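You operate a simulated robot arm through the tools that you are given. There is no shell and no other tool.

Carry out the task below with a simulated robot arm. There is one attempt and no reset: what you move stays moved.

## Task
Heat the milk and the cocoa with one press of the cream key.
Fine: grey warmer in the white mug, brown in the black; hands off while the ring glows; then each back in its rest.

The check looks at the end state, three seconds after you hand in, the way a careful person would. Anything else that was tipped, shoved, dropped, spilled or broken makes it a failure.

## Robot
A 7-joint arm with a fingered hand, fixed in place. Base frame: the origin is at the foot of the arm, x ahead of it, y to its left, z up; the work surface is at about z = 0.88. Units: m, degrees, N and s.
Its first joint turns from -166.0 to 166.0 degrees. Payload 4 kg.
The TCP is the grasp point between the finger pads, 0.03 m short of the fingertips. In the tool frame z runs along the fingers and y along their closing line. The gripper opens to 0.104 m. The gripper's body begins 0.035 m behind the TCP. The gripper is a hand of 4 fingers: y runs from the thumb to the fingers, the wrist lies at [-0.015, -0.113, -0.19] in the tool frame, and closing takes about 1.5 s.
Orientation is that of the tool frame in the base frame, as [roll, pitch, yaw] about the fixed x, y, z axes, in that order (R = Rz(yaw) Ry(pitch) Rx(roll)). With the fingers straight down and the wrist toward the robot, the tool's x, y and z point along [0, 1, 0], [1, 0, 0] and [0, 0, -1] of the base frame.

## Interface
- The arm moves only by the tool nudge_tool. Its argument "moves" is a list of rows, each an object of numbers (a shift or turn left out is 0, a gripper value left out holds the last): "tx", "ty", "tz": the shift along the base's x, y, z in m; "wx", "wy", "wz": the turn, a rotation vector about the base's x, y, z in degrees. In form: [{"tx": .., "ty": .., "tz": .., "wx": .., "wy": .., "wz": ..}, ...]. A call has 1 to 20 rows; each row is the pose to reach, as a shift and turn from the pose commanded when the call began. "grip" is the opening, from 0 (shut) to 1 (fully open), set as the call begins (left out, the last holds). Rows are played at 5 a second. More than 0.05 m and 8.6 degrees between two rows, or a gripper value outside its range, and nothing of the call is played. Where a pose cannot be reached the arm comes as near as it can. A force on the tool above 90 N (or 10 N above the force at the start of the call, whichever is more), or a blocked arm, ends the call early, and 0.2 s more pass. The fingers move at their own pace (about 0.153 m/s each) and stop on an object; they squeeze with about 31 N. The grip force told is the motor's: it shows also when the fingers shut on nothing. Time passes only in rows, and 0.2 s behind the last, so rows that repeat a pose let the fingers close. The reply holds the time, the measured pose of the TCP, the force on the tool along the base axes, the opening and the grip force, in the units named above and with some noise, with the torque about the TCP (base axes, N m) and any sound that the robot's microphone picked up.
- Cameras (640 x 400 px; columns grow to the right, rows downward): "scene" is fixed at [0.2201, -0.6482, 1.7039]; the picture's right is [0.71, -0.71, 0.00], its down [-0.52, -0.53, -0.67] and it looks along [0.47, 0.47, -0.74] (base axes); focal length 316 px, centre (320, 200). "wrist" rides on the gripper at [0.061, -0.092, -0.13] in the tool frame; the picture's right is [-0.81, 0.27, -0.52], its down [-0.53, -0.71, 0.46] and it looks along [-0.24, 0.64, 0.72] (tool axes); focal length 275 px, centre (320, 200). There is no depth. A picture from a camera that has moved, and an enlarged one, comes with that camera's place and axes in the base frame and with its lens.
- grab_frame(camera): a new picture of that camera. No time passes.
- move_fingers(index, middle, ring, thumb_bend, thumb_turn): sets how far each is bent, from 0 (flat) to 1 (curled in); at 0.3 the hand is open as for a grip, at 0.7 the pads meet at the TCP. One left out holds its place. A second passes; each finger stops where it meets its share of the squeeze, and holds until it gets a number again. A gripper value or a shape takes the hand back. It gives what a move gives, with no picture; readings hold the bend of each and the force on the fingers (four entries, about 0 where the hand has none), thumb and palm. thumb_turn goes from beside the hand (0) to across from the fingers (1), as for a grip.
- set_grasp(shape): the hand has 4 fingers and takes this shape, open, in about a second: jaw (thumb against the fingers, like two jaws); tri (thumb and two fingers); tip (a fingertip pinch); poke (one finger out to press); point (the index stretched); flat (the hand flat); cup (the hand cupped); fist (a fist). The gripper value then closes the fingers along that shape, each until it touches; the sizes above hold for jaw. It gives what a move gives, with no picture.
- close_up(camera, box): a new picture of the part [left, top, right, bottom] of that camera's present view, enlarged. No time passes.
- hand_in(): hands the job in; it is judged then, once.

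Nothing tells you positions but the pictures and the camera data. Unless the task says otherwise, let go and move clear before handing in.

The tools are called after ">>>" by a JSON object that holds its "op" and its "data". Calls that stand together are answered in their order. nudge_tool: Moves the arm, as the interface text tells. Its arguments: {"type":"object","properties":{"moves":{"type":"array","items":{"type":"object","properties":{"tx":{"type":"number"},"ty":{"type":"number"},"tz":{"type":"number"},"wx":{"type":"number"},"wy":{"type":"number"},"wz":{"type":"number"}}}},"grip":{"type":"number"}},"required":["moves"]} The other tools are called the same way: set_grasp (shape) gives the hand a shape; move_fingers (index, middle, ring, thumb_bend, thumb_turn) moves the fingers one by one; grab_frame (camera) takes a picture; close_up (camera, box) takes an enlarged picture of a part of a camera's view; hand_in () hands the job in.

At the start:

```text
clock: 0.0
ee_pos: [0.3703, -0.3994, 1.2616]
tcp_rot: [180.0, 0.0, 89.9]
force: [-0.3, -0.2, -0.3]
torque: [0.01, 0.0, -0.02]
gripper_width: 0.1039
gripper_force: 0.0
shape: jaw
bend: [0.3, 0.3, 0.3, 0.3, 0.98]
finger forces: [0.0, 0.0, 0.0, 0.0, 0.0, 0.0]
```

scene: 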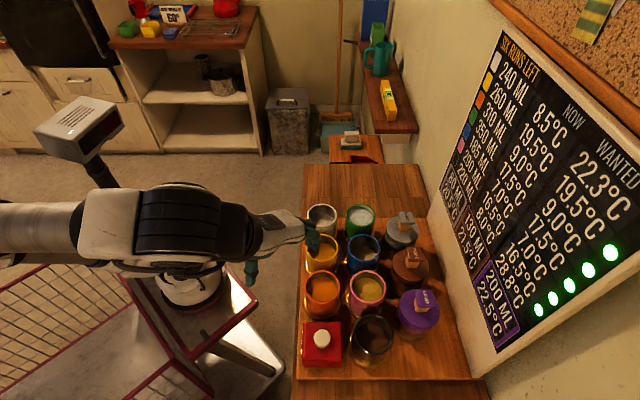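
wrist: 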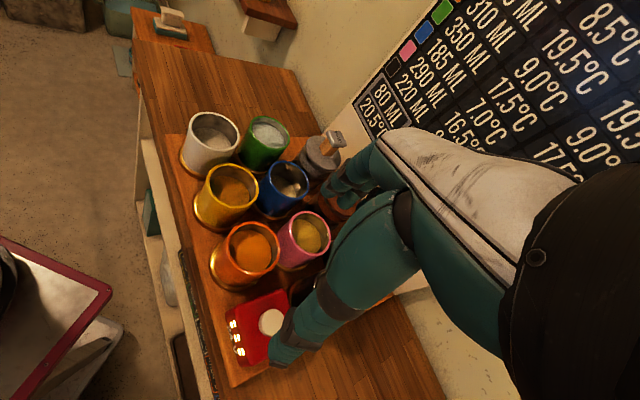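

I see a work surface with seven coloured mugs, a red box with a cream key, three handled warmers (grey, brown, purple) in rests, and a board with temperatures. I'll look closer at the board and the surface first.

>>> {"op": "close_up", "data": {"camera": "scene", "box": [430, 20, 640, 360]}}

>>> {"op": "close_up", "data": {"camera": "scene", "box": [280, 190, 480, 390]}}

>>> {"op": "close_up", "data": {"camera": "wrist", "box": [160, 90, 400, 390]}}

>>> {"op": "close_up", "data": {"camera": "wrist", "box": [340, 0, 640, 180]}}

```text
1.18 times, centred on (535, 190) of scene
camera zoom: at [0.2201, -0.6482, 1.7039], right [0.71, -0.71, 0.0], down [-0.52, -0.53, -0.67], along [0.47, 0.47, -0.74], focal length 371 px, centre (67, 212)
```

zoom: 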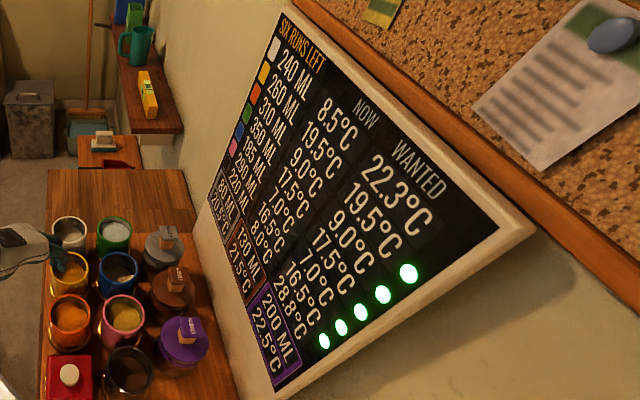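

```text
2.00 times, centred on (380, 290) of scene
camera zoom: at [0.2201, -0.6482, 1.7039], right [0.71, -0.71, 0.0], down [-0.52, -0.53, -0.67], along [0.47, 0.47, -0.74], focal length 631 px, centre (200, 20)
```

zoom: 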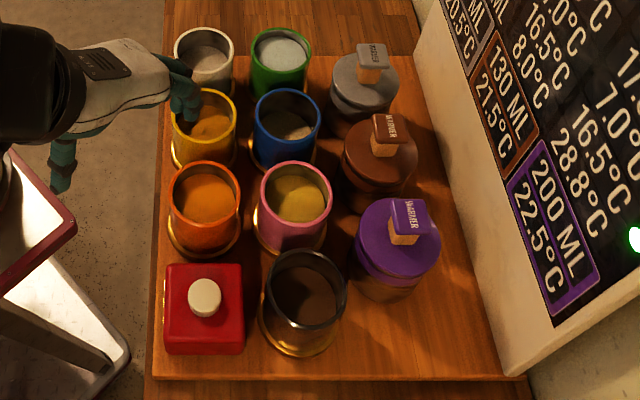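

```text
1.33 times, centred on (280, 240) of wrist
camera zoom: at [0.28, -0.3393, 1.3909], right [0.27, -0.81, 0.52], down [-0.71, -0.53, -0.46], along [0.64, -0.24, -0.72], focal length 367 px, centre (373, 147)
```

zoom: 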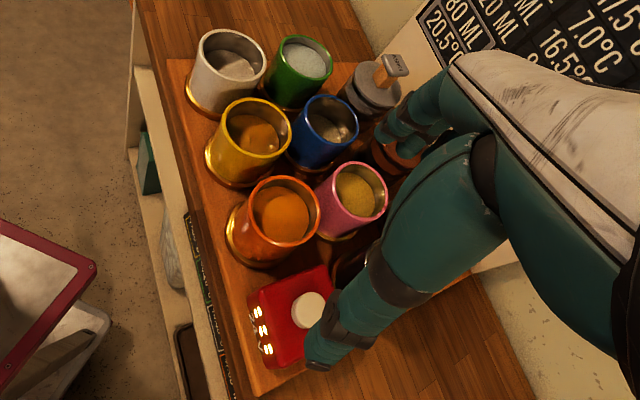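

```text
2.13 times, centred on (490, 90) of wrist
camera zoom: at [0.28, -0.3393, 1.3909], right [0.27, -0.81, 0.52], down [-0.71, -0.53, -0.46], along [0.64, -0.24, -0.72], focal length 587 px, centre (-43, 435)
```

zoom: 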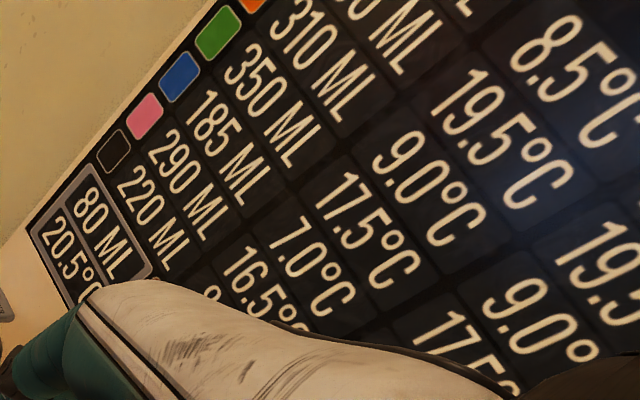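

The mugs (white, green, yellow, blue, orange, pink, black) stand in two columns, with the red key box at the near end and the three warmers in a column near the board. I'll zoom in on the warmers and mugs for shapes.

>>> {"op": "close_up", "data": {"camera": "scene", "box": [370, 195, 450, 275]}}

>>> {"op": "close_up", "data": {"camera": "scene", "box": [370, 270, 450, 350]}}

>>> {"op": "close_up", "data": {"camera": "scene", "box": [295, 300, 405, 380]}}

>>> {"op": "close_up", "data": {"camera": "scene", "box": [295, 195, 405, 275]}}

>>> {"op": "close_up", "data": {"camera": "scene", "box": [20, 80, 150, 200]}}

>>> {"op": "close_up", "data": {"camera": "wrist", "box": [200, 280, 300, 380]}}

```text
5.00 times, centred on (410, 235) of scene
camera zoom: at [0.2201, -0.6482, 1.7039], right [0.71, -0.71, 0.0], down [-0.52, -0.53, -0.67], along [0.47, 0.47, -0.74], focal length 1578 px, centre (-130, 25)
```

zoom: 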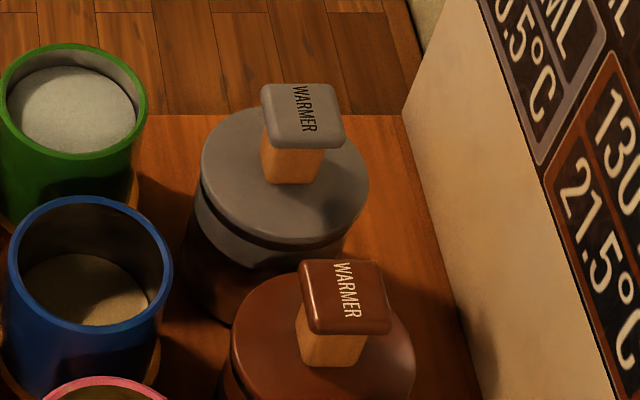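

```text
5.00 times, centred on (410, 310) of scene
camera zoom: at [0.2201, -0.6482, 1.7039], right [0.71, -0.71, 0.0], down [-0.52, -0.53, -0.67], along [0.47, 0.47, -0.74], focal length 1578 px, centre (-130, -350)
```

zoom: 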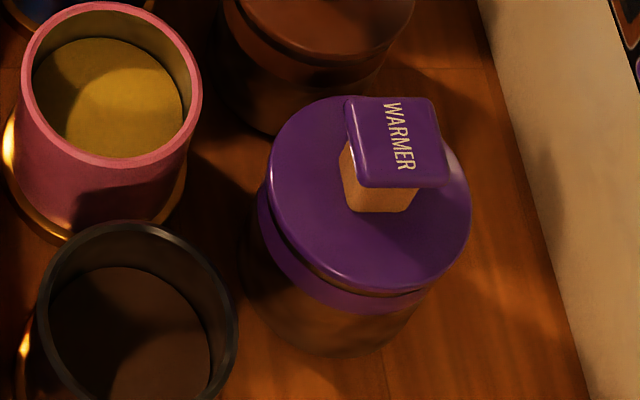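

```text
5.00 times, centred on (350, 340) of scene
camera zoom: at [0.2201, -0.6482, 1.7039], right [0.71, -0.71, 0.0], down [-0.52, -0.53, -0.67], along [0.47, 0.47, -0.74], focal length 1578 px, centre (170, -500)
```

zoom: 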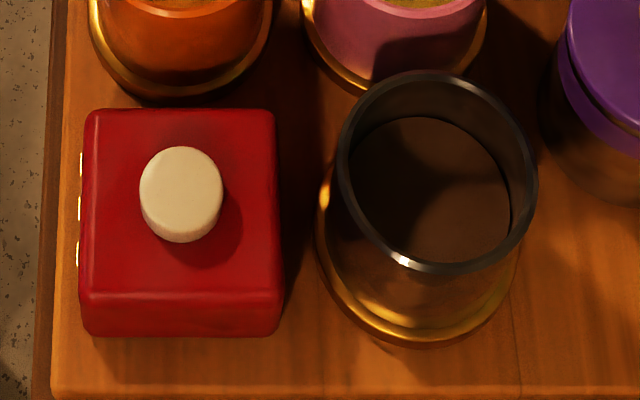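

```text
5.00 times, centred on (350, 235) of scene
camera zoom: at [0.2201, -0.6482, 1.7039], right [0.71, -0.71, 0.0], down [-0.52, -0.53, -0.67], along [0.47, 0.47, -0.74], focal length 1578 px, centre (170, 25)
```

zoom: 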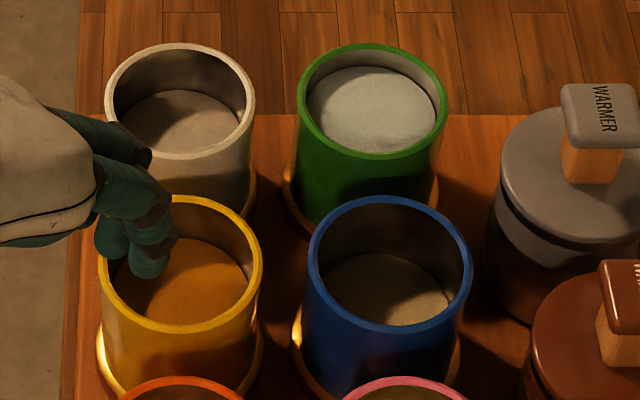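

```text
3.33 times, centred on (85, 140) of scene
camera zoom: at [0.2201, -0.6482, 1.7039], right [0.71, -0.71, 0.0], down [-0.52, -0.53, -0.67], along [0.47, 0.47, -0.74], focal length 1052 px, centre (1103, 400)
```

zoom: 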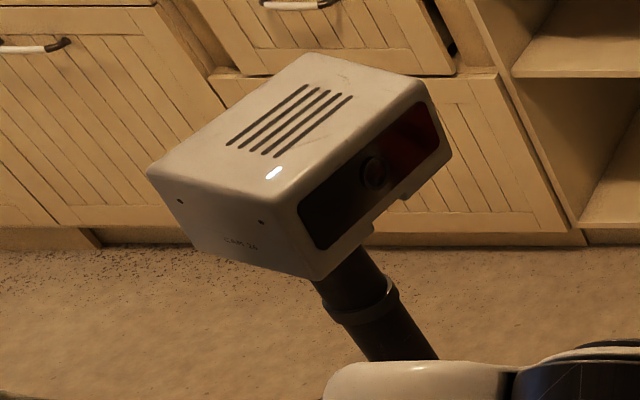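

```text
4.00 times, centred on (250, 330) of wrist
camera zoom: at [0.28, -0.3393, 1.3909], right [0.27, -0.81, 0.52], down [-0.71, -0.53, -0.46], along [0.64, -0.24, -0.72], focal length 1101 px, centre (600, -320)
```

zoom: 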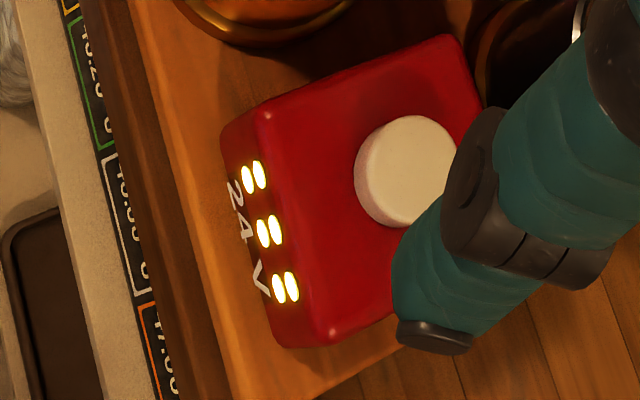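

The rim of the white mug triangulates to about (0.64, -0.24, 0.98), the grey knob to roughly (0.76, -0.43, 1.0), the brown knob to about (0.70, -0.51, 1.0), the black mug to about (0.47, -0.56, 0.98) and the key to about (0.40, -0.47, 0.94). The table rows run at 45° to the base axes, so I'll turn the hand by -45° up high and go look from closer.

>>> {"op": "nudge_tool", "data": {"moves": [{"tx": 0.03, "ty": 0.0, "wz": -7.5}, {"tx": 0.06, "ty": 0.0, "wz": -15}, {"tx": 0.09, "ty": 0.0, "wz": -22.5}, {"tx": 0.12, "ty": 0.0, "wz": -30}, {"tx": 0.15, "ty": 0.0, "wz": -37.5}, {"tx": 0.18, "ty": 0.0, "wz": -45}, {"tx": 0.18, "ty": 0.0, "wz": -45}]}}

>>> {"op": "grab_frame", "data": {"camera": "wrist"}}

>>> {"op": "grab_frame", "data": {"camera": "scene"}}

```text
clock: 1.6
ee_pos: [0.5506, -0.3995, 1.2592]
tcp_rot: [-180.0, 0.0, 45.0]
force: [0.6, -0.4, 1.1]
torque: [-0.02, -0.02, -0.01]
gripper_width: 0.104
gripper_force: 0.2
shape: jaw
bend: [0.3, 0.3, 0.3, 0.3, 0.98]
finger forces: [0.1, 0.0, 0.0, 0.0, 0.1, 0.1]
```

```text
taken
camera wrist: at [0.53, -0.2924, 1.3898], right [-0.38, -0.77, 0.52], down [-0.88, 0.13, -0.46], along [0.28, -0.63, -0.72], focal length 275 px, centre (320, 200)
```

wrist: 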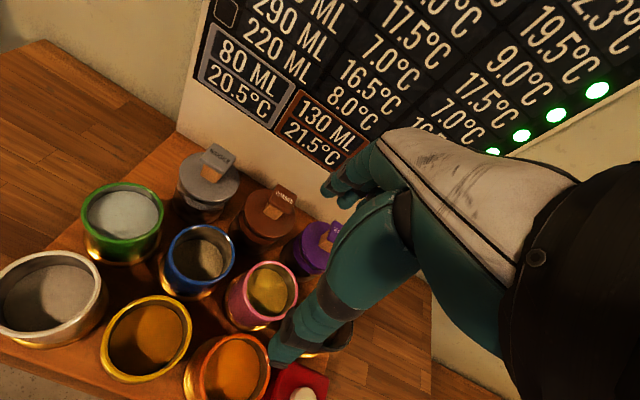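

```text
taken
```

scene: 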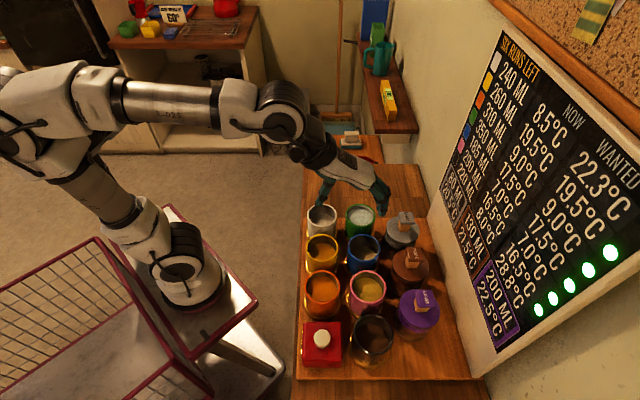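

The hand is now aligned with the table rows and I have a second viewpoint on the warmers. I'll zoom in on the wrist view to triangulate the knobs and lids.

>>> {"op": "close_up", "data": {"camera": "wrist", "box": [160, 130, 320, 250]}}

>>> {"op": "close_up", "data": {"camera": "wrist", "box": [0, 170, 240, 400]}}

>>> {"op": "close_up", "data": {"camera": "wrist", "box": [180, 240, 360, 400]}}

>>> {"op": "close_up", "data": {"camera": "scene", "box": [300, 150, 420, 240]}}

```text
3.33 times, centred on (240, 190) of wrist
camera zoom: at [0.53, -0.2924, 1.3898], right [-0.38, -0.77, 0.52], down [-0.88, 0.13, -0.46], along [0.28, -0.63, -0.72], focal length 918 px, centre (587, 233)
```

zoom: 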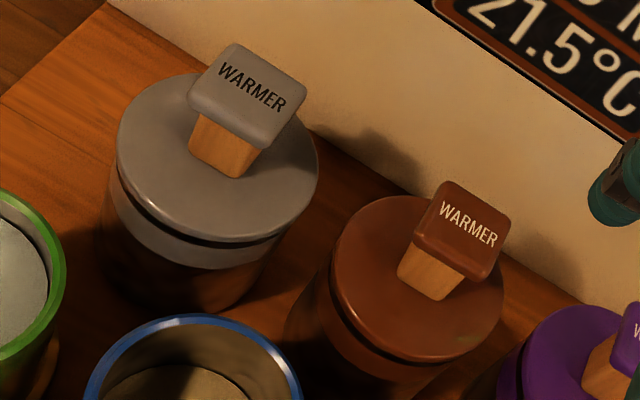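

```text
1.74 times, centred on (120, 285) of wrist
camera zoom: at [0.53, -0.2924, 1.3898], right [-0.38, -0.77, 0.52], down [-0.88, 0.13, -0.46], along [0.28, -0.63, -0.72], focal length 479 px, centre (668, 52)
```

zoom: 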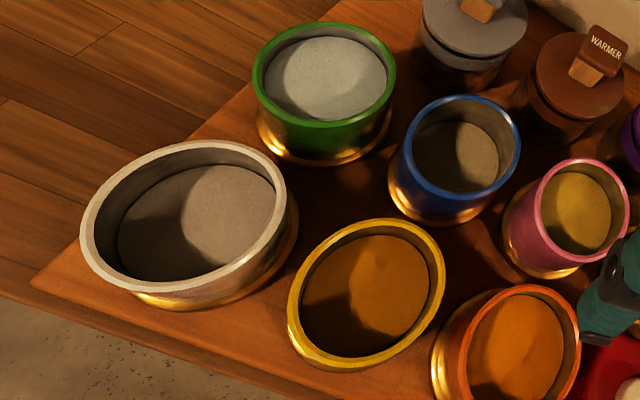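

```text
2.50 times, centred on (270, 320) of wrist
camera zoom: at [0.53, -0.2924, 1.3898], right [-0.38, -0.77, 0.52], down [-0.88, 0.13, -0.46], along [0.28, -0.63, -0.72], focal length 688 px, centre (445, -100)
```

zoom: 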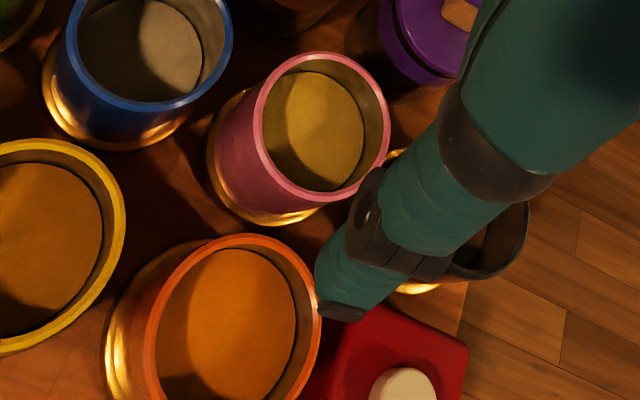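

```text
4.44 times, centred on (360, 195) of scene
camera zoom: at [0.2201, -0.6482, 1.7039], right [0.71, -0.71, 0.0], down [-0.52, -0.53, -0.67], along [0.47, 0.47, -0.74], focal length 1403 px, centre (142, 222)
```

zoom: 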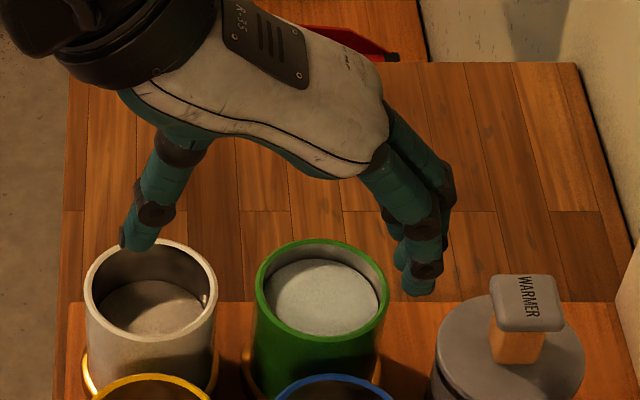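

Triangulation gives the grey knob top at (0.754, -0.438, 1.052) with its lid at z≈0.996, the brown knob top at (0.677, -0.517, 1.053), the white rim at about (0.643, -0.233, 0.98), the black rim at about (0.480, -0.556, 0.98). Next I go above the grey knob, still clear of it, and look again.

>>> {"op": "nudge_tool", "data": {"moves": [{"tx": 0.035, "ty": -0.0065, "tz": -0.01}, {"tx": 0.07, "ty": -0.013, "tz": -0.03}, {"tx": 0.105, "ty": -0.02, "tz": -0.05}, {"tx": 0.14, "ty": -0.026, "tz": -0.08}, {"tx": 0.175, "ty": -0.033, "tz": -0.11}, {"tx": 0.204, "ty": -0.039, "tz": -0.13}, {"tx": 0.204, "ty": -0.039, "tz": -0.13}]}}

>>> {"op": "grab_frame", "data": {"camera": "wrist"}}

>>> {"op": "close_up", "data": {"camera": "scene", "box": [340, 160, 460, 260]}}

```text
clock: 3.2
ee_pos: [0.7541, -0.4404, 1.131]
tcp_rot: [-180.0, 0.0, 45.1]
force: [-0.5, -0.1, -0.4]
torque: [0.02, 0.04, 0.02]
gripper_width: 0.1037
gripper_force: 0.0
shape: jaw
bend: [0.3, 0.3, 0.3, 0.3, 0.98]
finger forces: [0.0, 0.1, 0.0, 0.0, 0.0, 0.0]
```

```text
taken
camera wrist: at [0.7352, -0.3324, 1.2622], right [-0.38, -0.77, 0.52], down [-0.88, 0.13, -0.46], along [0.28, -0.63, -0.72], focal length 275 px, centre (320, 200)
```

wrist: 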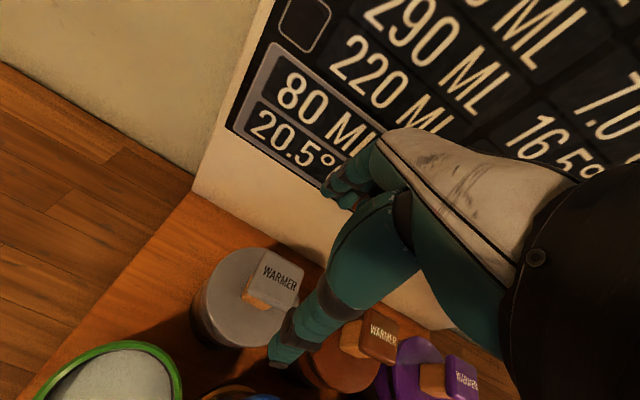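

```text
4.00 times, centred on (400, 210) of scene
camera zoom: at [0.2201, -0.6482, 1.7039], right [0.71, -0.71, 0.0], down [-0.52, -0.53, -0.67], along [0.47, 0.47, -0.74], focal length 1263 px, centre (0, 160)
```

zoom: 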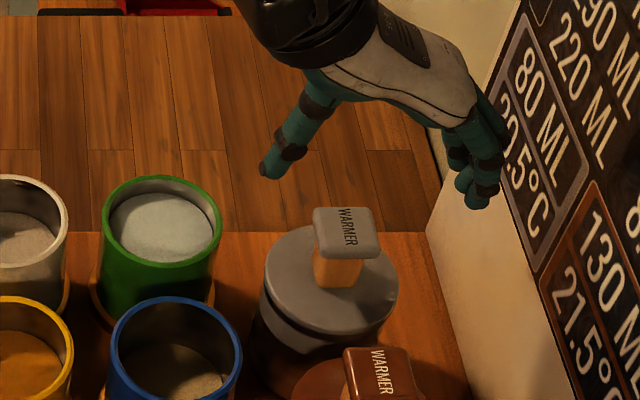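

The hand is centred right above the grey knob (it projects where expected), and the board's foot is about 0.05 m beyond the fingers. I'll descend most of the way with the hand open and check.

>>> {"op": "nudge_tool", "data": {"moves": [{"ty": 0.002, "tz": -0.03}, {"ty": 0.002, "tz": -0.06}, {"ty": 0.002, "tz": -0.08}, {"ty": 0.002, "tz": -0.08}]}}

>>> {"op": "close_up", "data": {"camera": "wrist", "box": [190, 120, 450, 320]}}

>>> {"op": "close_up", "data": {"camera": "scene", "box": [350, 170, 450, 260]}}

```text
clock: 4.2
ee_pos: [0.7549, -0.4372, 1.0511]
tcp_rot: [-180.0, 0.0, 44.9]
force: [-0.7, -0.5, 1.0]
torque: [-0.03, 0.02, -0.03]
gripper_width: 0.1039
gripper_force: 0.1
shape: jaw
bend: [0.3, 0.3, 0.3, 0.3, 0.98]
finger forces: [0.0, 0.0, 0.1, 0.0, 0.1, 0.1]
```

```text
2.00 times, centred on (320, 220) of wrist
camera zoom: at [0.7346, -0.3302, 1.1808], right [-0.38, -0.77, 0.52], down [-0.88, 0.13, -0.46], along [0.28, -0.63, -0.72], focal length 551 px, centre (320, 160)
```

zoom: 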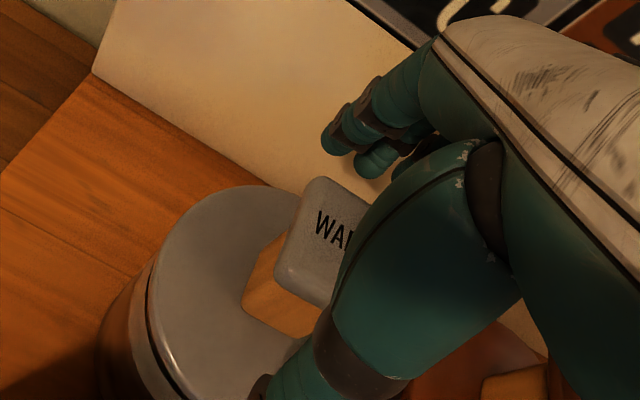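

```text
4.44 times, centred on (400, 215) of scene
camera zoom: at [0.2201, -0.6482, 1.7039], right [0.71, -0.71, 0.0], down [-0.52, -0.53, -0.67], along [0.47, 0.47, -0.74], focal length 1403 px, centre (-36, 133)
```

zoom: 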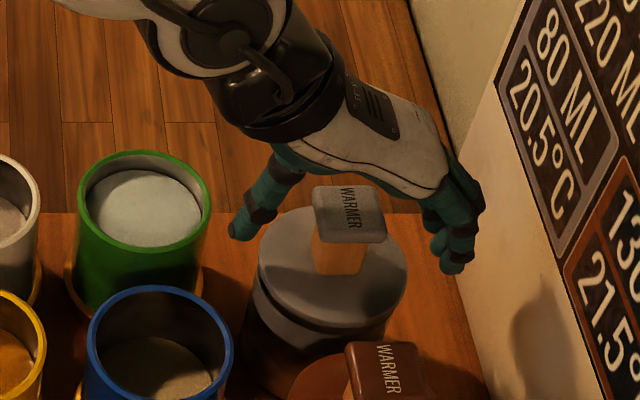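

The open hand straddles the knob with no contact. I go down the last 18 mm, and close.

>>> {"op": "nudge_tool", "data": {"moves": [{"tz": -0.01}, {"tz": -0.017}, {"tz": -0.017}]}}

>>> {"op": "nudge_tool", "data": {"moves": [{}, {}, {}, {}, {}, {}, {}, {}, {}, {}], "grip": 0.0}}

>>> {"op": "close_up", "data": {"camera": "wrist", "box": [190, 120, 450, 320]}}

>>> {"op": "close_up", "data": {"camera": "scene", "box": [350, 170, 450, 260]}}

```text
clock: 5.0
ee_pos: [0.7545, -0.4366, 1.0337]
tcp_rot: [180.0, 0.0, 45.1]
force: [0.2, -0.7, 0.2]
torque: [0.0, 0.02, -0.01]
gripper_width: 0.1036
gripper_force: 0.0
shape: jaw
bend: [0.3, 0.3, 0.3, 0.3, 0.98]
finger forces: [0.0, 0.0, 0.1, 0.0, 0.0, 0.1]
```

```text
clock: 7.2
ee_pos: [0.7552, -0.4372, 1.0339]
tcp_rot: [-180.0, 0.0, 45.0]
force: [-0.3, 0.7, -0.4]
torque: [-0.04, 0.0, 0.01]
gripper_width: 0.0231
gripper_force: 30.9
shape: jaw
bend: [0.74, 0.56, 0.62, 0.75, 1.0]
finger forces: [17.1, 9.2, 0.0, 0.0, 26.5, 0.0]
```

```text
2.00 times, centred on (320, 220) of wrist
camera zoom: at [0.7343, -0.3296, 1.1639], right [-0.38, -0.77, 0.52], down [-0.88, 0.13, -0.46], along [0.28, -0.63, -0.72], focal length 551 px, centre (320, 160)
```

zoom: 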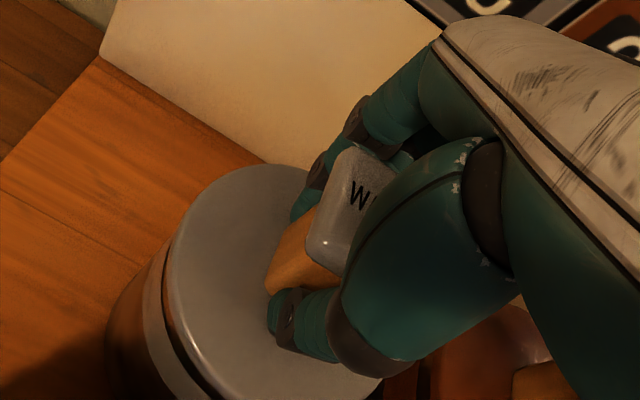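

```text
4.44 times, centred on (400, 215) of scene
camera zoom: at [0.2201, -0.6482, 1.7039], right [0.71, -0.71, 0.0], down [-0.52, -0.53, -0.67], along [0.47, 0.47, -0.74], focal length 1403 px, centre (-36, 133)
```

zoom: 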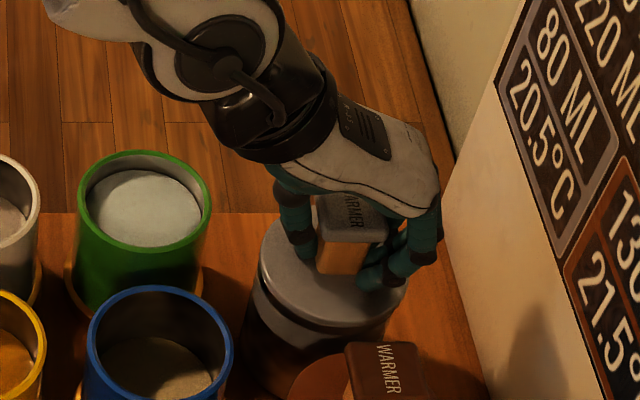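

The thumb and two fingers have closed around the neck under the grey cap with about 30 N. I'll lift a little and check that the warmer comes straight up.

>>> {"op": "nudge_tool", "data": {"moves": [{"tz": 0.01}, {"tz": 0.02}, {"tz": 0.03}, {"tz": 0.04}, {"tz": 0.04}]}}

>>> {"op": "close_up", "data": {"camera": "wrist", "box": [190, 120, 450, 320]}}

>>> {"op": "close_up", "data": {"camera": "scene", "box": [350, 170, 450, 260]}}

```text
clock: 8.4
ee_pos: [0.755, -0.4371, 1.0733]
tcp_rot: [-179.9, -0.1, 45.0]
force: [0.9, -0.5, -1.4]
torque: [0.0, 0.01, 0.05]
gripper_width: 0.0231
gripper_force: 31.4
shape: jaw
bend: [0.74, 0.56, 0.62, 0.75, 1.0]
finger forces: [17.4, 9.5, 0.1, 0.0, 26.8, 0.0]
```

```text
2.00 times, centred on (320, 220) of wrist
camera zoom: at [0.7346, -0.3298, 1.204], right [-0.38, -0.77, 0.52], down [-0.88, 0.13, -0.46], along [0.28, -0.63, -0.72], focal length 551 px, centre (320, 160)
```

zoom: 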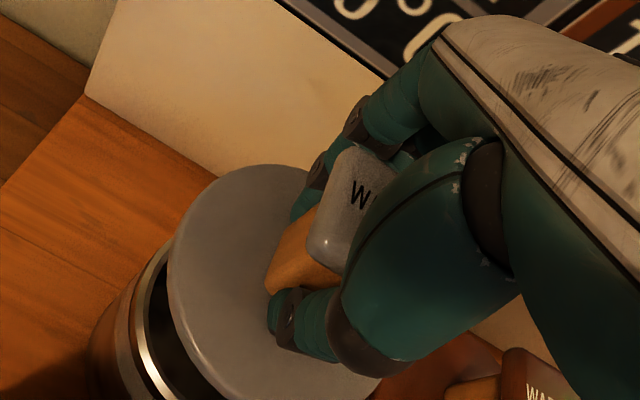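

```text
4.44 times, centred on (400, 215) of scene
camera zoom: at [0.2201, -0.6482, 1.7039], right [0.71, -0.71, 0.0], down [-0.52, -0.53, -0.67], along [0.47, 0.47, -0.74], focal length 1403 px, centre (-36, 133)
```

zoom: 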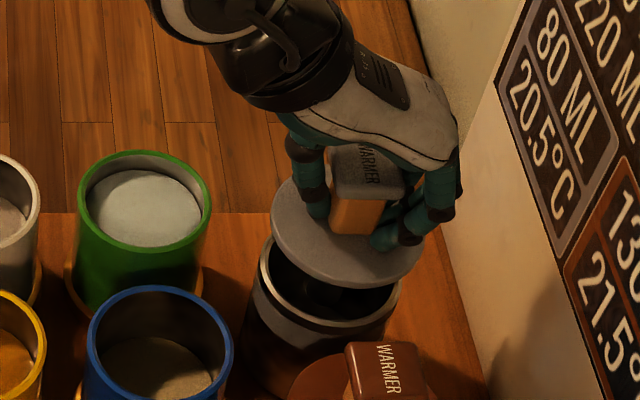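

The warmer lifts cleanly out of its cup-shaped rest. I keep going straight up to bring the heating element fully out.

>>> {"op": "nudge_tool", "data": {"moves": [{"tz": 0.015}, {"tz": 0.03}, {"tz": 0.045}, {"tz": 0.06}, {"tz": 0.075}, {"tz": 0.09}, {"tz": 0.1}, {"tz": 0.1}]}}

>>> {"op": "grab_frame", "data": {"camera": "scene"}}

>>> {"op": "close_up", "data": {"camera": "scene", "box": [350, 140, 470, 260]}}

>>> {"op": "grab_frame", "data": {"camera": "wrist"}}

```text
clock: 10.2
ee_pos: [0.7562, -0.4359, 1.1746]
tcp_rot: [-180.0, 0.0, 45.0]
force: [-0.4, 0.1, -2.0]
torque: [0.02, -0.02, -0.03]
gripper_width: 0.0232
gripper_force: 31.0
shape: jaw
bend: [0.74, 0.56, 0.62, 0.75, 1.0]
finger forces: [17.4, 9.4, 0.0, 0.0, 26.7, 0.0]
```

```text
taken
```

scene: 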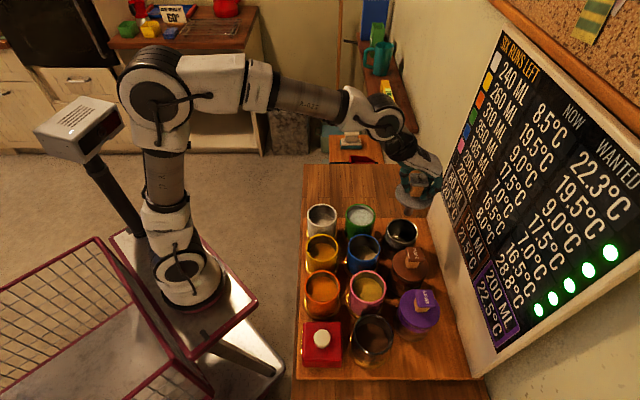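

```text
3.33 times, centred on (410, 200) of scene
camera zoom: at [0.2201, -0.6482, 1.7039], right [0.71, -0.71, 0.0], down [-0.52, -0.53, -0.67], along [0.47, 0.47, -0.74], focal length 1052 px, centre (20, 200)
```

zoom: 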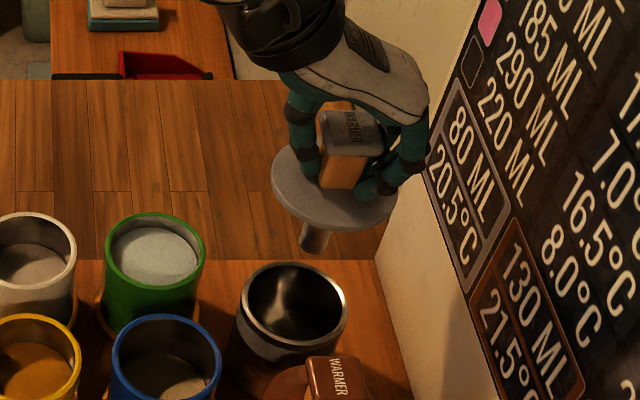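

```text
taken
camera wrist: at [0.7344, -0.3288, 1.3046], right [-0.38, -0.77, 0.52], down [-0.88, 0.13, -0.46], along [0.28, -0.63, -0.72], focal length 275 px, centre (320, 200)
```

wrist: 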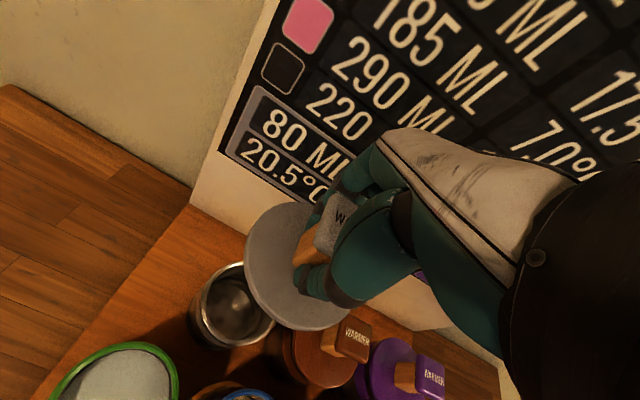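

The grey warmer is a disc with a slim rod of about 65 mm beneath it; its tip is now near z=1.065, well above all rims (≈0.985). I'll carry it level over to the white mug at about (0.641, -0.235).

>>> {"op": "nudge_tool", "data": {"moves": [{"tx": -0.01, "ty": 0.018}, {"tx": -0.025, "ty": 0.043}, {"tx": -0.04, "ty": 0.07}, {"tx": -0.055, "ty": 0.096}, {"tx": -0.07, "ty": 0.122}, {"tx": -0.085, "ty": 0.149}, {"tx": -0.1, "ty": 0.175}, {"tx": -0.11, "ty": 0.192}, {"tx": -0.115, "ty": 0.201}, {"tx": -0.115, "ty": 0.201}, {"tx": -0.115, "ty": 0.201}]}}

>>> {"op": "grab_frame", "data": {"camera": "wrist"}}

>>> {"op": "close_up", "data": {"camera": "scene", "box": [280, 130, 400, 250]}}

```text
clock: 12.6
ee_pos: [0.6412, -0.2358, 1.1741]
tcp_rot: [-179.9, 0.0, 45.1]
force: [-0.5, -0.2, -1.7]
torque: [0.02, 0.03, 0.0]
gripper_width: 0.0232
gripper_force: 30.9
shape: jaw
bend: [0.74, 0.56, 0.62, 0.75, 1.0]
finger forces: [17.4, 9.5, 0.0, 0.0, 26.9, 0.0]
```

```text
taken
camera wrist: at [0.6197, -0.129, 1.3031], right [-0.38, -0.77, 0.52], down [-0.88, 0.13, -0.46], along [0.28, -0.63, -0.72], focal length 275 px, centre (320, 200)
```

wrist: 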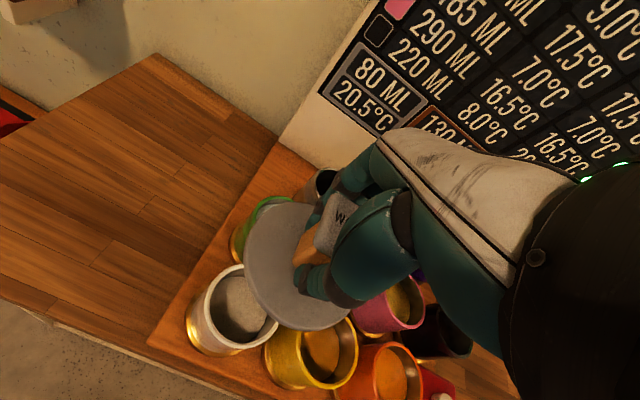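

```text
3.33 times, centred on (340, 190) of scene
camera zoom: at [0.2201, -0.6482, 1.7039], right [0.71, -0.71, 0.0], down [-0.52, -0.53, -0.67], along [0.47, 0.47, -0.74], focal length 1052 px, centre (253, 233)
```

zoom: 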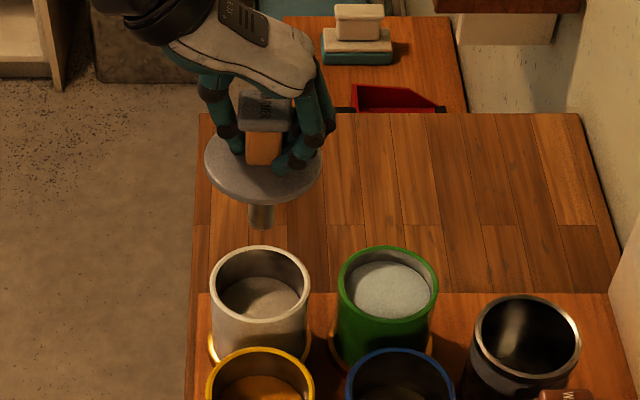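

The grey warmer hangs over the white mug, and the mug appears at nearly the same place under the disc as its own rest did. I'll zoom in to compare more closely before lowering.

>>> {"op": "close_up", "data": {"camera": "wrist", "box": [170, 180, 370, 380]}}

>>> {"op": "close_up", "data": {"camera": "scene", "box": [290, 160, 370, 250]}}

```text
2.00 times, centred on (270, 280) of wrist
camera zoom: at [0.6197, -0.129, 1.3031], right [-0.38, -0.77, 0.52], down [-0.88, 0.13, -0.46], along [0.28, -0.63, -0.72], focal length 551 px, centre (420, 40)
```

zoom: 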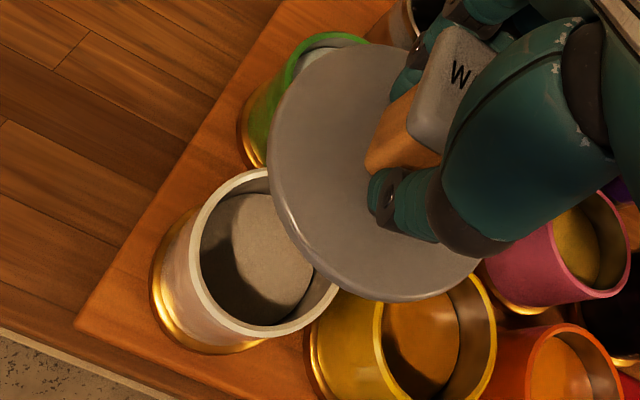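

```text
4.44 times, centred on (330, 205) of scene
camera zoom: at [0.2201, -0.6482, 1.7039], right [0.71, -0.71, 0.0], down [-0.52, -0.53, -0.67], along [0.47, 0.47, -0.74], focal length 1403 px, centre (276, 178)
```

zoom: 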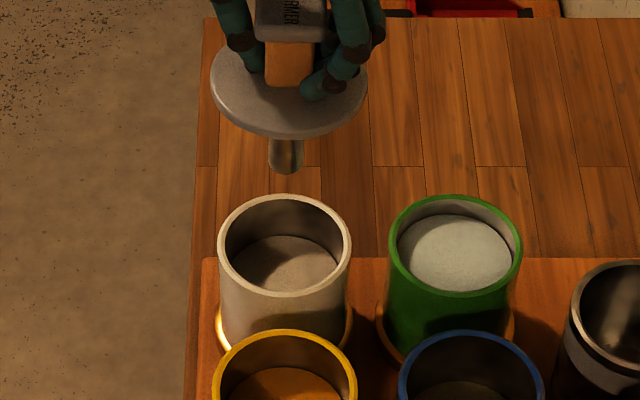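

Alignment with the white mug is within a couple of millimetres in both views. I lower the grey warmer slowly to about 15 mm above the expected seat.

>>> {"op": "nudge_tool", "data": {"moves": [{"tz": -0.015}, {"tz": -0.03}, {"tz": -0.045}, {"tz": -0.06}, {"tz": -0.075}, {"tz": -0.09}, {"tz": -0.105}, {"tz": -0.12}, {"tz": -0.12}]}}

>>> {"op": "close_up", "data": {"camera": "scene", "box": [280, 170, 380, 260]}}

>>> {"op": "close_up", "data": {"camera": "wrist", "box": [170, 180, 370, 380]}}

```text
clock: 14.6
ee_pos: [0.6391, -0.235, 1.0537]
tcp_rot: [-180.0, 0.0, 45.1]
force: [0.0, -1.0, -2.2]
torque: [0.03, 0.03, 0.0]
gripper_width: 0.0231
gripper_force: 31.3
shape: jaw
bend: [0.74, 0.56, 0.62, 0.75, 1.0]
finger forces: [17.4, 9.4, 0.0, 0.0, 26.9, 0.1]
```

```text
4.44 times, centred on (330, 215) of scene
camera zoom: at [0.2201, -0.6482, 1.7039], right [0.71, -0.71, 0.0], down [-0.52, -0.53, -0.67], along [0.47, 0.47, -0.74], focal length 1403 px, centre (276, 133)
```

zoom: 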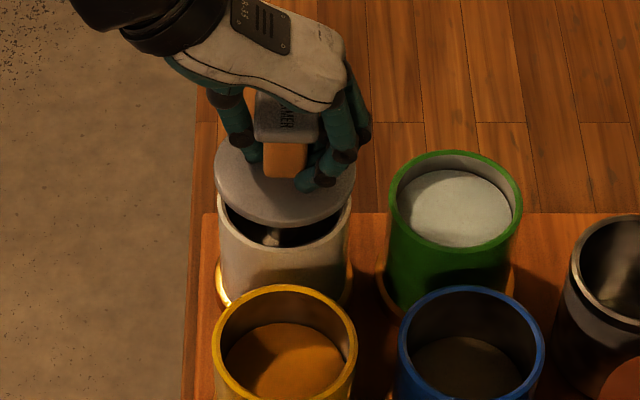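

```text
2.00 times, centred on (270, 280) of wrist
camera zoom: at [0.6186, -0.1276, 1.1834], right [-0.38, -0.77, 0.52], down [-0.88, 0.13, -0.46], along [0.28, -0.63, -0.72], focal length 551 px, centre (420, 40)
```

zoom: 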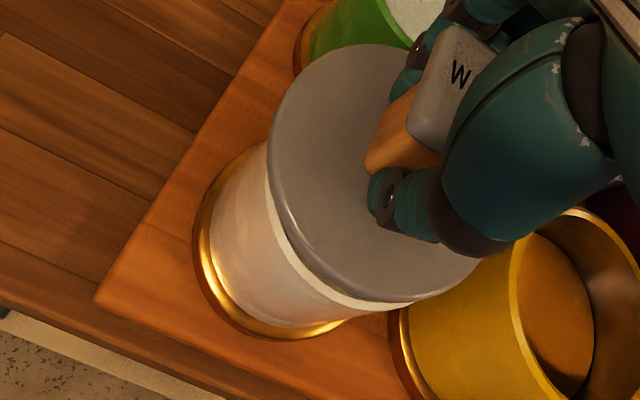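

The rod is inside the white mug and the disc sits concentric over the rim with roughly 15–20 mm to go. I lower in small steps until the force shows it is seated.

>>> {"op": "nudge_tool", "data": {"moves": [{"tz": -0.005}, {"tz": -0.01}, {"tz": -0.013}, {"tz": -0.015}, {"tz": -0.015}]}}

>>> {"op": "close_up", "data": {"camera": "scene", "box": [280, 170, 380, 260]}}

```text
clock: 15.8
ee_pos: [0.638, -0.2358, 1.0369]
tcp_rot: [180.0, 0.1, 45.1]
force: [-0.5, -0.3, -1.8]
torque: [0.03, 0.03, 0.0]
gripper_width: 0.0231
gripper_force: 31.0
shape: jaw
bend: [0.74, 0.56, 0.62, 0.75, 1.0]
finger forces: [17.4, 9.5, 0.0, 0.0, 26.9, 0.0]
```

```text
4.44 times, centred on (330, 215) of scene
camera zoom: at [0.2201, -0.6482, 1.7039], right [0.71, -0.71, 0.0], down [-0.52, -0.53, -0.67], along [0.47, 0.47, -0.74], focal length 1403 px, centre (276, 133)
```

zoom: 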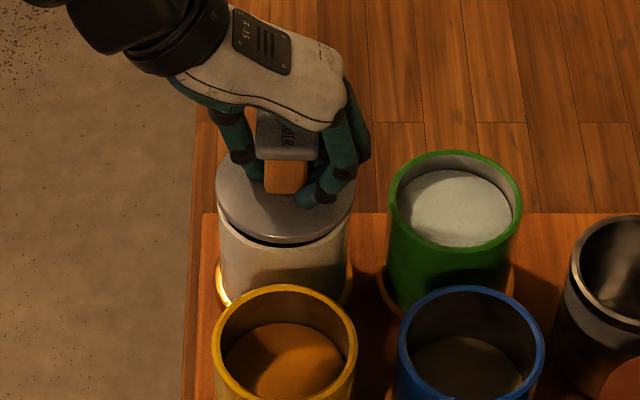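

A thin gap still shows between disc and rim. I continue down in 1.5–2 mm steps.

>>> {"op": "nudge_tool", "data": {"moves": [{"tz": -0.0015}, {"tz": -0.003}, {"tz": -0.003}]}}

>>> {"op": "nudge_tool", "data": {"moves": [{"tz": -0.0015}, {"tz": -0.0025}, {"tz": -0.0025}]}}

>>> {"op": "close_up", "data": {"camera": "scene", "box": [280, 170, 380, 260]}}

```text
clock: 16.6
ee_pos: [0.6399, -0.2366, 1.0346]
tcp_rot: [-180.0, 0.0, 45.0]
force: [0.0, -0.3, -1.7]
torque: [-0.02, -0.02, 0.01]
gripper_width: 0.0231
gripper_force: 31.1
shape: jaw
bend: [0.74, 0.56, 0.62, 0.75, 1.0]
finger forces: [17.4, 9.6, 0.0, 0.1, 26.8, 0.0]
```

```text
clock: 17.4
ee_pos: [0.6396, -0.2365, 1.0339]
tcp_rot: [-180.0, 0.0, 44.9]
force: [-3.1, -1.6, 3.2]
torque: [-0.09, 0.0, -0.03]
gripper_width: 0.0228
gripper_force: 30.8
shape: jaw
bend: [0.74, 0.56, 0.62, 0.75, 1.0]
finger forces: [17.5, 9.6, 0.1, 0.0, 27.9, 0.0]
```

```text
4.44 times, centred on (330, 215) of scene
camera zoom: at [0.2201, -0.6482, 1.7039], right [0.71, -0.71, 0.0], down [-0.52, -0.53, -0.67], along [0.47, 0.47, -0.74], focal length 1403 px, centre (276, 133)
```

zoom: 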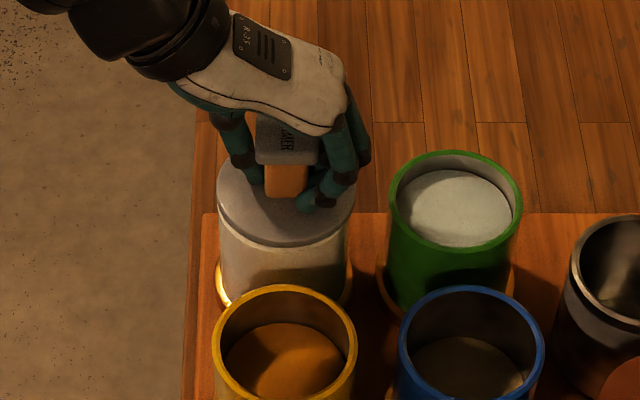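

The warmer has made contact and is seated on the white rim (small upward force, no gap). I open the hand, then rise straight up and look.

>>> {"op": "nudge_tool", "data": {"moves": [{"tz": 0.001}, {"tz": 0.001}, {"tz": 0.001}, {"tz": 0.001}, {"tz": 0.001}, {"tz": 0.001}], "grip": 1.0}}

>>> {"op": "close_up", "data": {"camera": "wrist", "box": [190, 120, 450, 320]}}

>>> {"op": "close_up", "data": {"camera": "scene", "box": [280, 170, 380, 260]}}

```text
clock: 18.8
ee_pos: [0.6396, -0.2358, 1.0339]
tcp_rot: [-179.9, 0.0, 45.0]
force: [0.1, 0.1, -0.1]
torque: [-0.02, -0.03, -0.01]
gripper_width: 0.1036
gripper_force: 0.1
shape: jaw
bend: [0.3, 0.3, 0.3, 0.3, 0.98]
finger forces: [0.1, 0.1, 0.0, 0.1, 0.0, 0.1]
```

```text
2.00 times, centred on (320, 220) of wrist
camera zoom: at [0.6195, -0.1281, 1.1646], right [-0.38, -0.77, 0.52], down [-0.88, 0.13, -0.46], along [0.28, -0.63, -0.72], focal length 551 px, centre (320, 160)
```

zoom: 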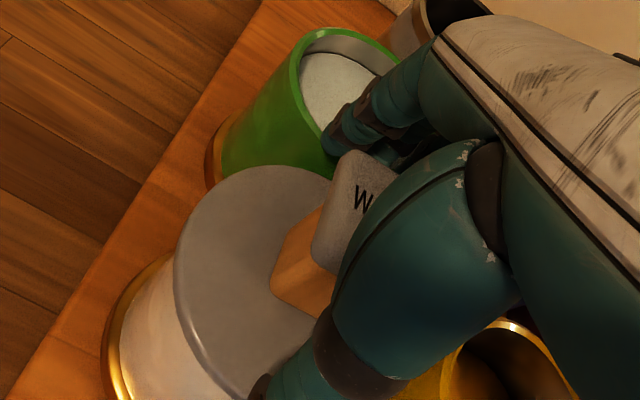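

```text
4.44 times, centred on (330, 215) of scene
camera zoom: at [0.2201, -0.6482, 1.7039], right [0.71, -0.71, 0.0], down [-0.52, -0.53, -0.67], along [0.47, 0.47, -0.74], focal length 1403 px, centre (276, 133)
```

zoom: 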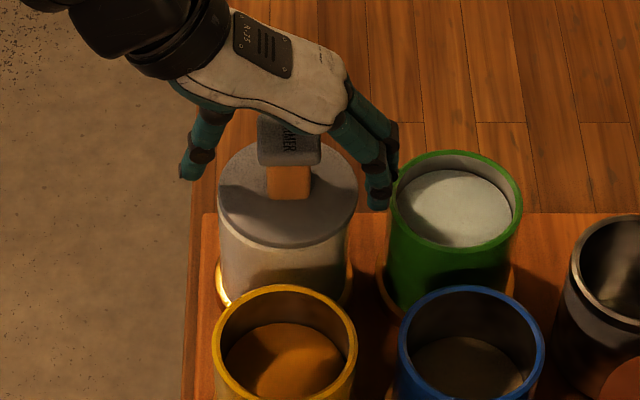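

The grey warmer sits level and centred on the white mug. I rise clear and move above the brown knob at (0.677, -0.517).

>>> {"op": "nudge_tool", "data": {"moves": [{"tz": 0.02}, {"tz": 0.045}, {"tz": 0.07}, {"tz": 0.1}, {"tz": 0.1, "tx": 0.005, "ty": -0.03}, {"tz": 0.1, "tx": 0.01, "ty": -0.07}, {"tz": 0.1, "tx": 0.016, "ty": -0.115}, {"tz": 0.1, "tx": 0.022, "ty": -0.16}, {"tz": 0.1, "tx": 0.028, "ty": -0.205}, {"tz": 0.1, "tx": 0.033, "ty": -0.245}, {"tz": 0.1, "tx": 0.0365, "ty": -0.281}, {"tz": 0.1, "tx": 0.0365, "ty": -0.281}]}}

>>> {"op": "grab_frame", "data": {"camera": "wrist"}}

>>> {"op": "grab_frame", "data": {"camera": "scene"}}

```text
clock: 21.4
ee_pos: [0.6775, -0.5183, 1.1342]
tcp_rot: [-180.0, 0.0, 45.0]
force: [-0.8, -0.1, 0.6]
torque: [-0.01, 0.02, -0.01]
gripper_width: 0.1035
gripper_force: 0.0
shape: jaw
bend: [0.3, 0.3, 0.3, 0.3, 0.98]
finger forces: [0.0, 0.0, 0.1, 0.0, 0.0, 0.0]
```

```text
taken
camera wrist: at [0.6566, -0.411, 1.2652], right [-0.38, -0.77, 0.52], down [-0.88, 0.13, -0.46], along [0.28, -0.63, -0.72], focal length 275 px, centre (320, 200)
```

wrist: 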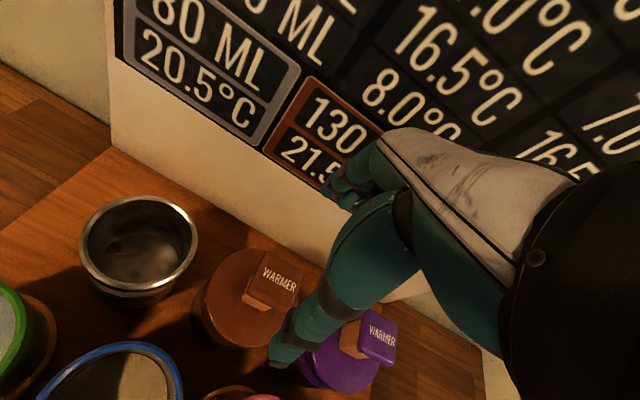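

```text
taken
```

scene: 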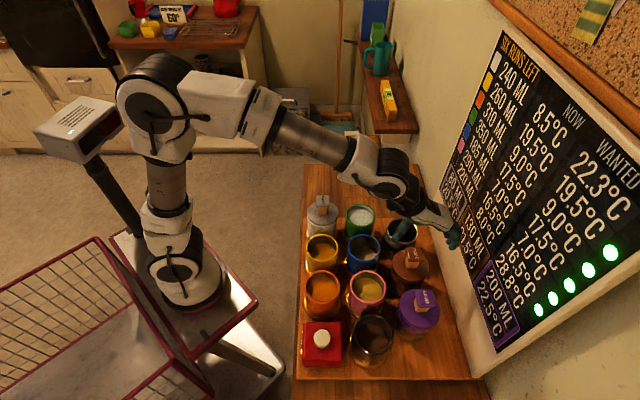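

The hand is roughly over the brown knob. I zoom in to check its centring before descending.

>>> {"op": "close_up", "data": {"camera": "wrist", "box": [180, 220, 340, 360]}}

>>> {"op": "close_up", "data": {"camera": "scene", "box": [350, 190, 470, 300]}}

```text
2.86 times, centred on (260, 290) of wrist
camera zoom: at [0.6566, -0.411, 1.2652], right [-0.38, -0.77, 0.52], down [-0.88, 0.13, -0.46], along [0.28, -0.63, -0.72], focal length 786 px, centre (491, -57)
```

zoom: 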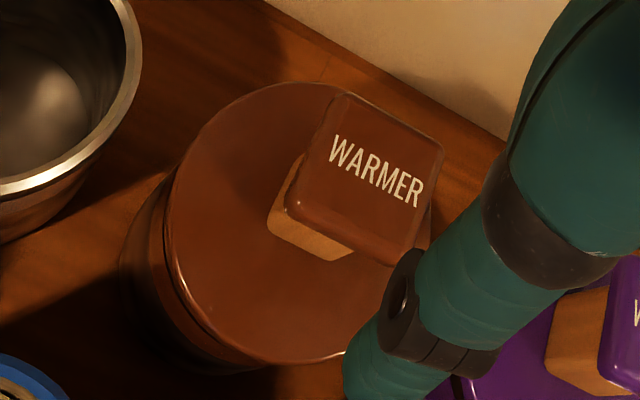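

```text
3.64 times, centred on (410, 245) of scene
camera zoom: at [0.2201, -0.6482, 1.7039], right [0.71, -0.71, 0.0], down [-0.52, -0.53, -0.67], along [0.47, 0.47, -0.74], focal length 1148 px, centre (-7, 36)
```

zoom: 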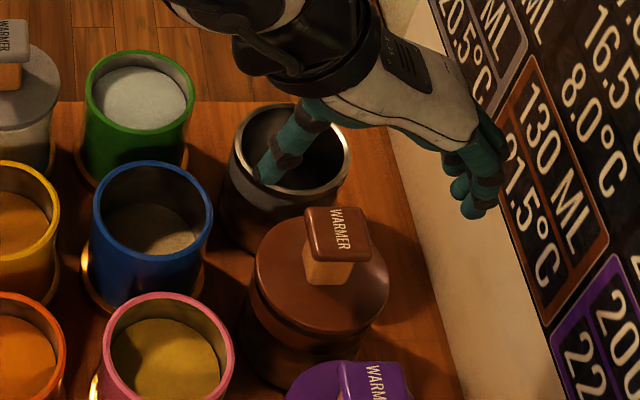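

The brown knob is centred under the hand and square to it. I descend straight down with the hand open, then close.

>>> {"op": "nudge_tool", "data": {"moves": [{"tz": -0.025}, {"tz": -0.05}, {"tz": -0.075}, {"tz": -0.09}, {"tz": -0.1}, {"tz": -0.1}]}}

>>> {"op": "nudge_tool", "data": {"moves": [{}, {}, {}, {}, {}, {}, {}, {}, {}, {}], "grip": 0.0}}

>>> {"op": "close_up", "data": {"camera": "wrist", "box": [190, 120, 450, 320]}}

>>> {"op": "close_up", "data": {"camera": "scene", "box": [350, 190, 470, 300]}}

```text
clock: 22.8
ee_pos: [0.6764, -0.5185, 1.0355]
tcp_rot: [-180.0, -0.1, 45.0]
force: [-0.1, 0.3, 0.4]
torque: [0.0, 0.01, 0.02]
gripper_width: 0.1039
gripper_force: 0.0
shape: jaw
bend: [0.3, 0.3, 0.3, 0.3, 0.98]
finger forces: [0.0, 0.1, 0.0, 0.1, 0.1, 0.1]
```

```text
clock: 25.0
ee_pos: [0.6765, -0.5175, 1.0349]
tcp_rot: [-180.0, 0.0, 44.9]
force: [-0.5, 0.1, -0.6]
torque: [-0.04, -0.02, -0.01]
gripper_width: 0.023
gripper_force: 30.8
shape: jaw
bend: [0.73, 0.57, 0.63, 0.75, 1.0]
finger forces: [17.2, 9.3, 0.0, 0.1, 26.7, 0.0]
```

```text
2.00 times, centred on (320, 220) of wrist
camera zoom: at [0.6561, -0.4103, 1.1648], right [-0.38, -0.77, 0.52], down [-0.88, 0.13, -0.46], along [0.28, -0.63, -0.72], focal length 551 px, centre (320, 160)
```

zoom: 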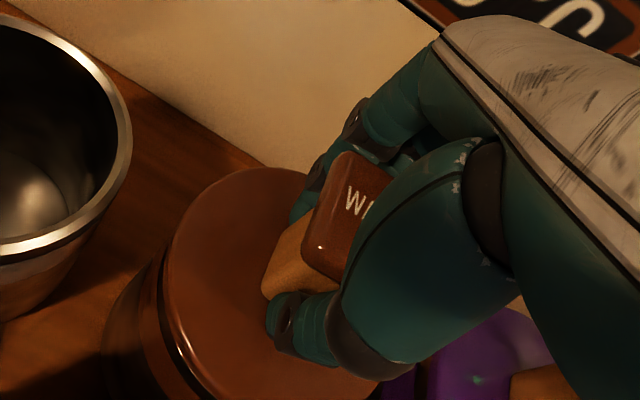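

```text
3.64 times, centred on (410, 245) of scene
camera zoom: at [0.2201, -0.6482, 1.7039], right [0.71, -0.71, 0.0], down [-0.52, -0.53, -0.67], along [0.47, 0.47, -0.74], focal length 1148 px, centre (-7, 36)
```

zoom: 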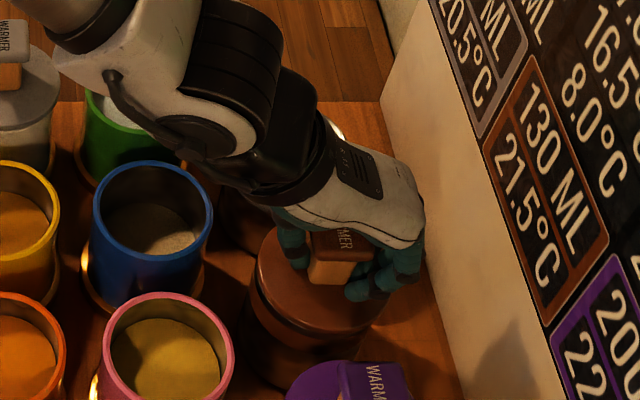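

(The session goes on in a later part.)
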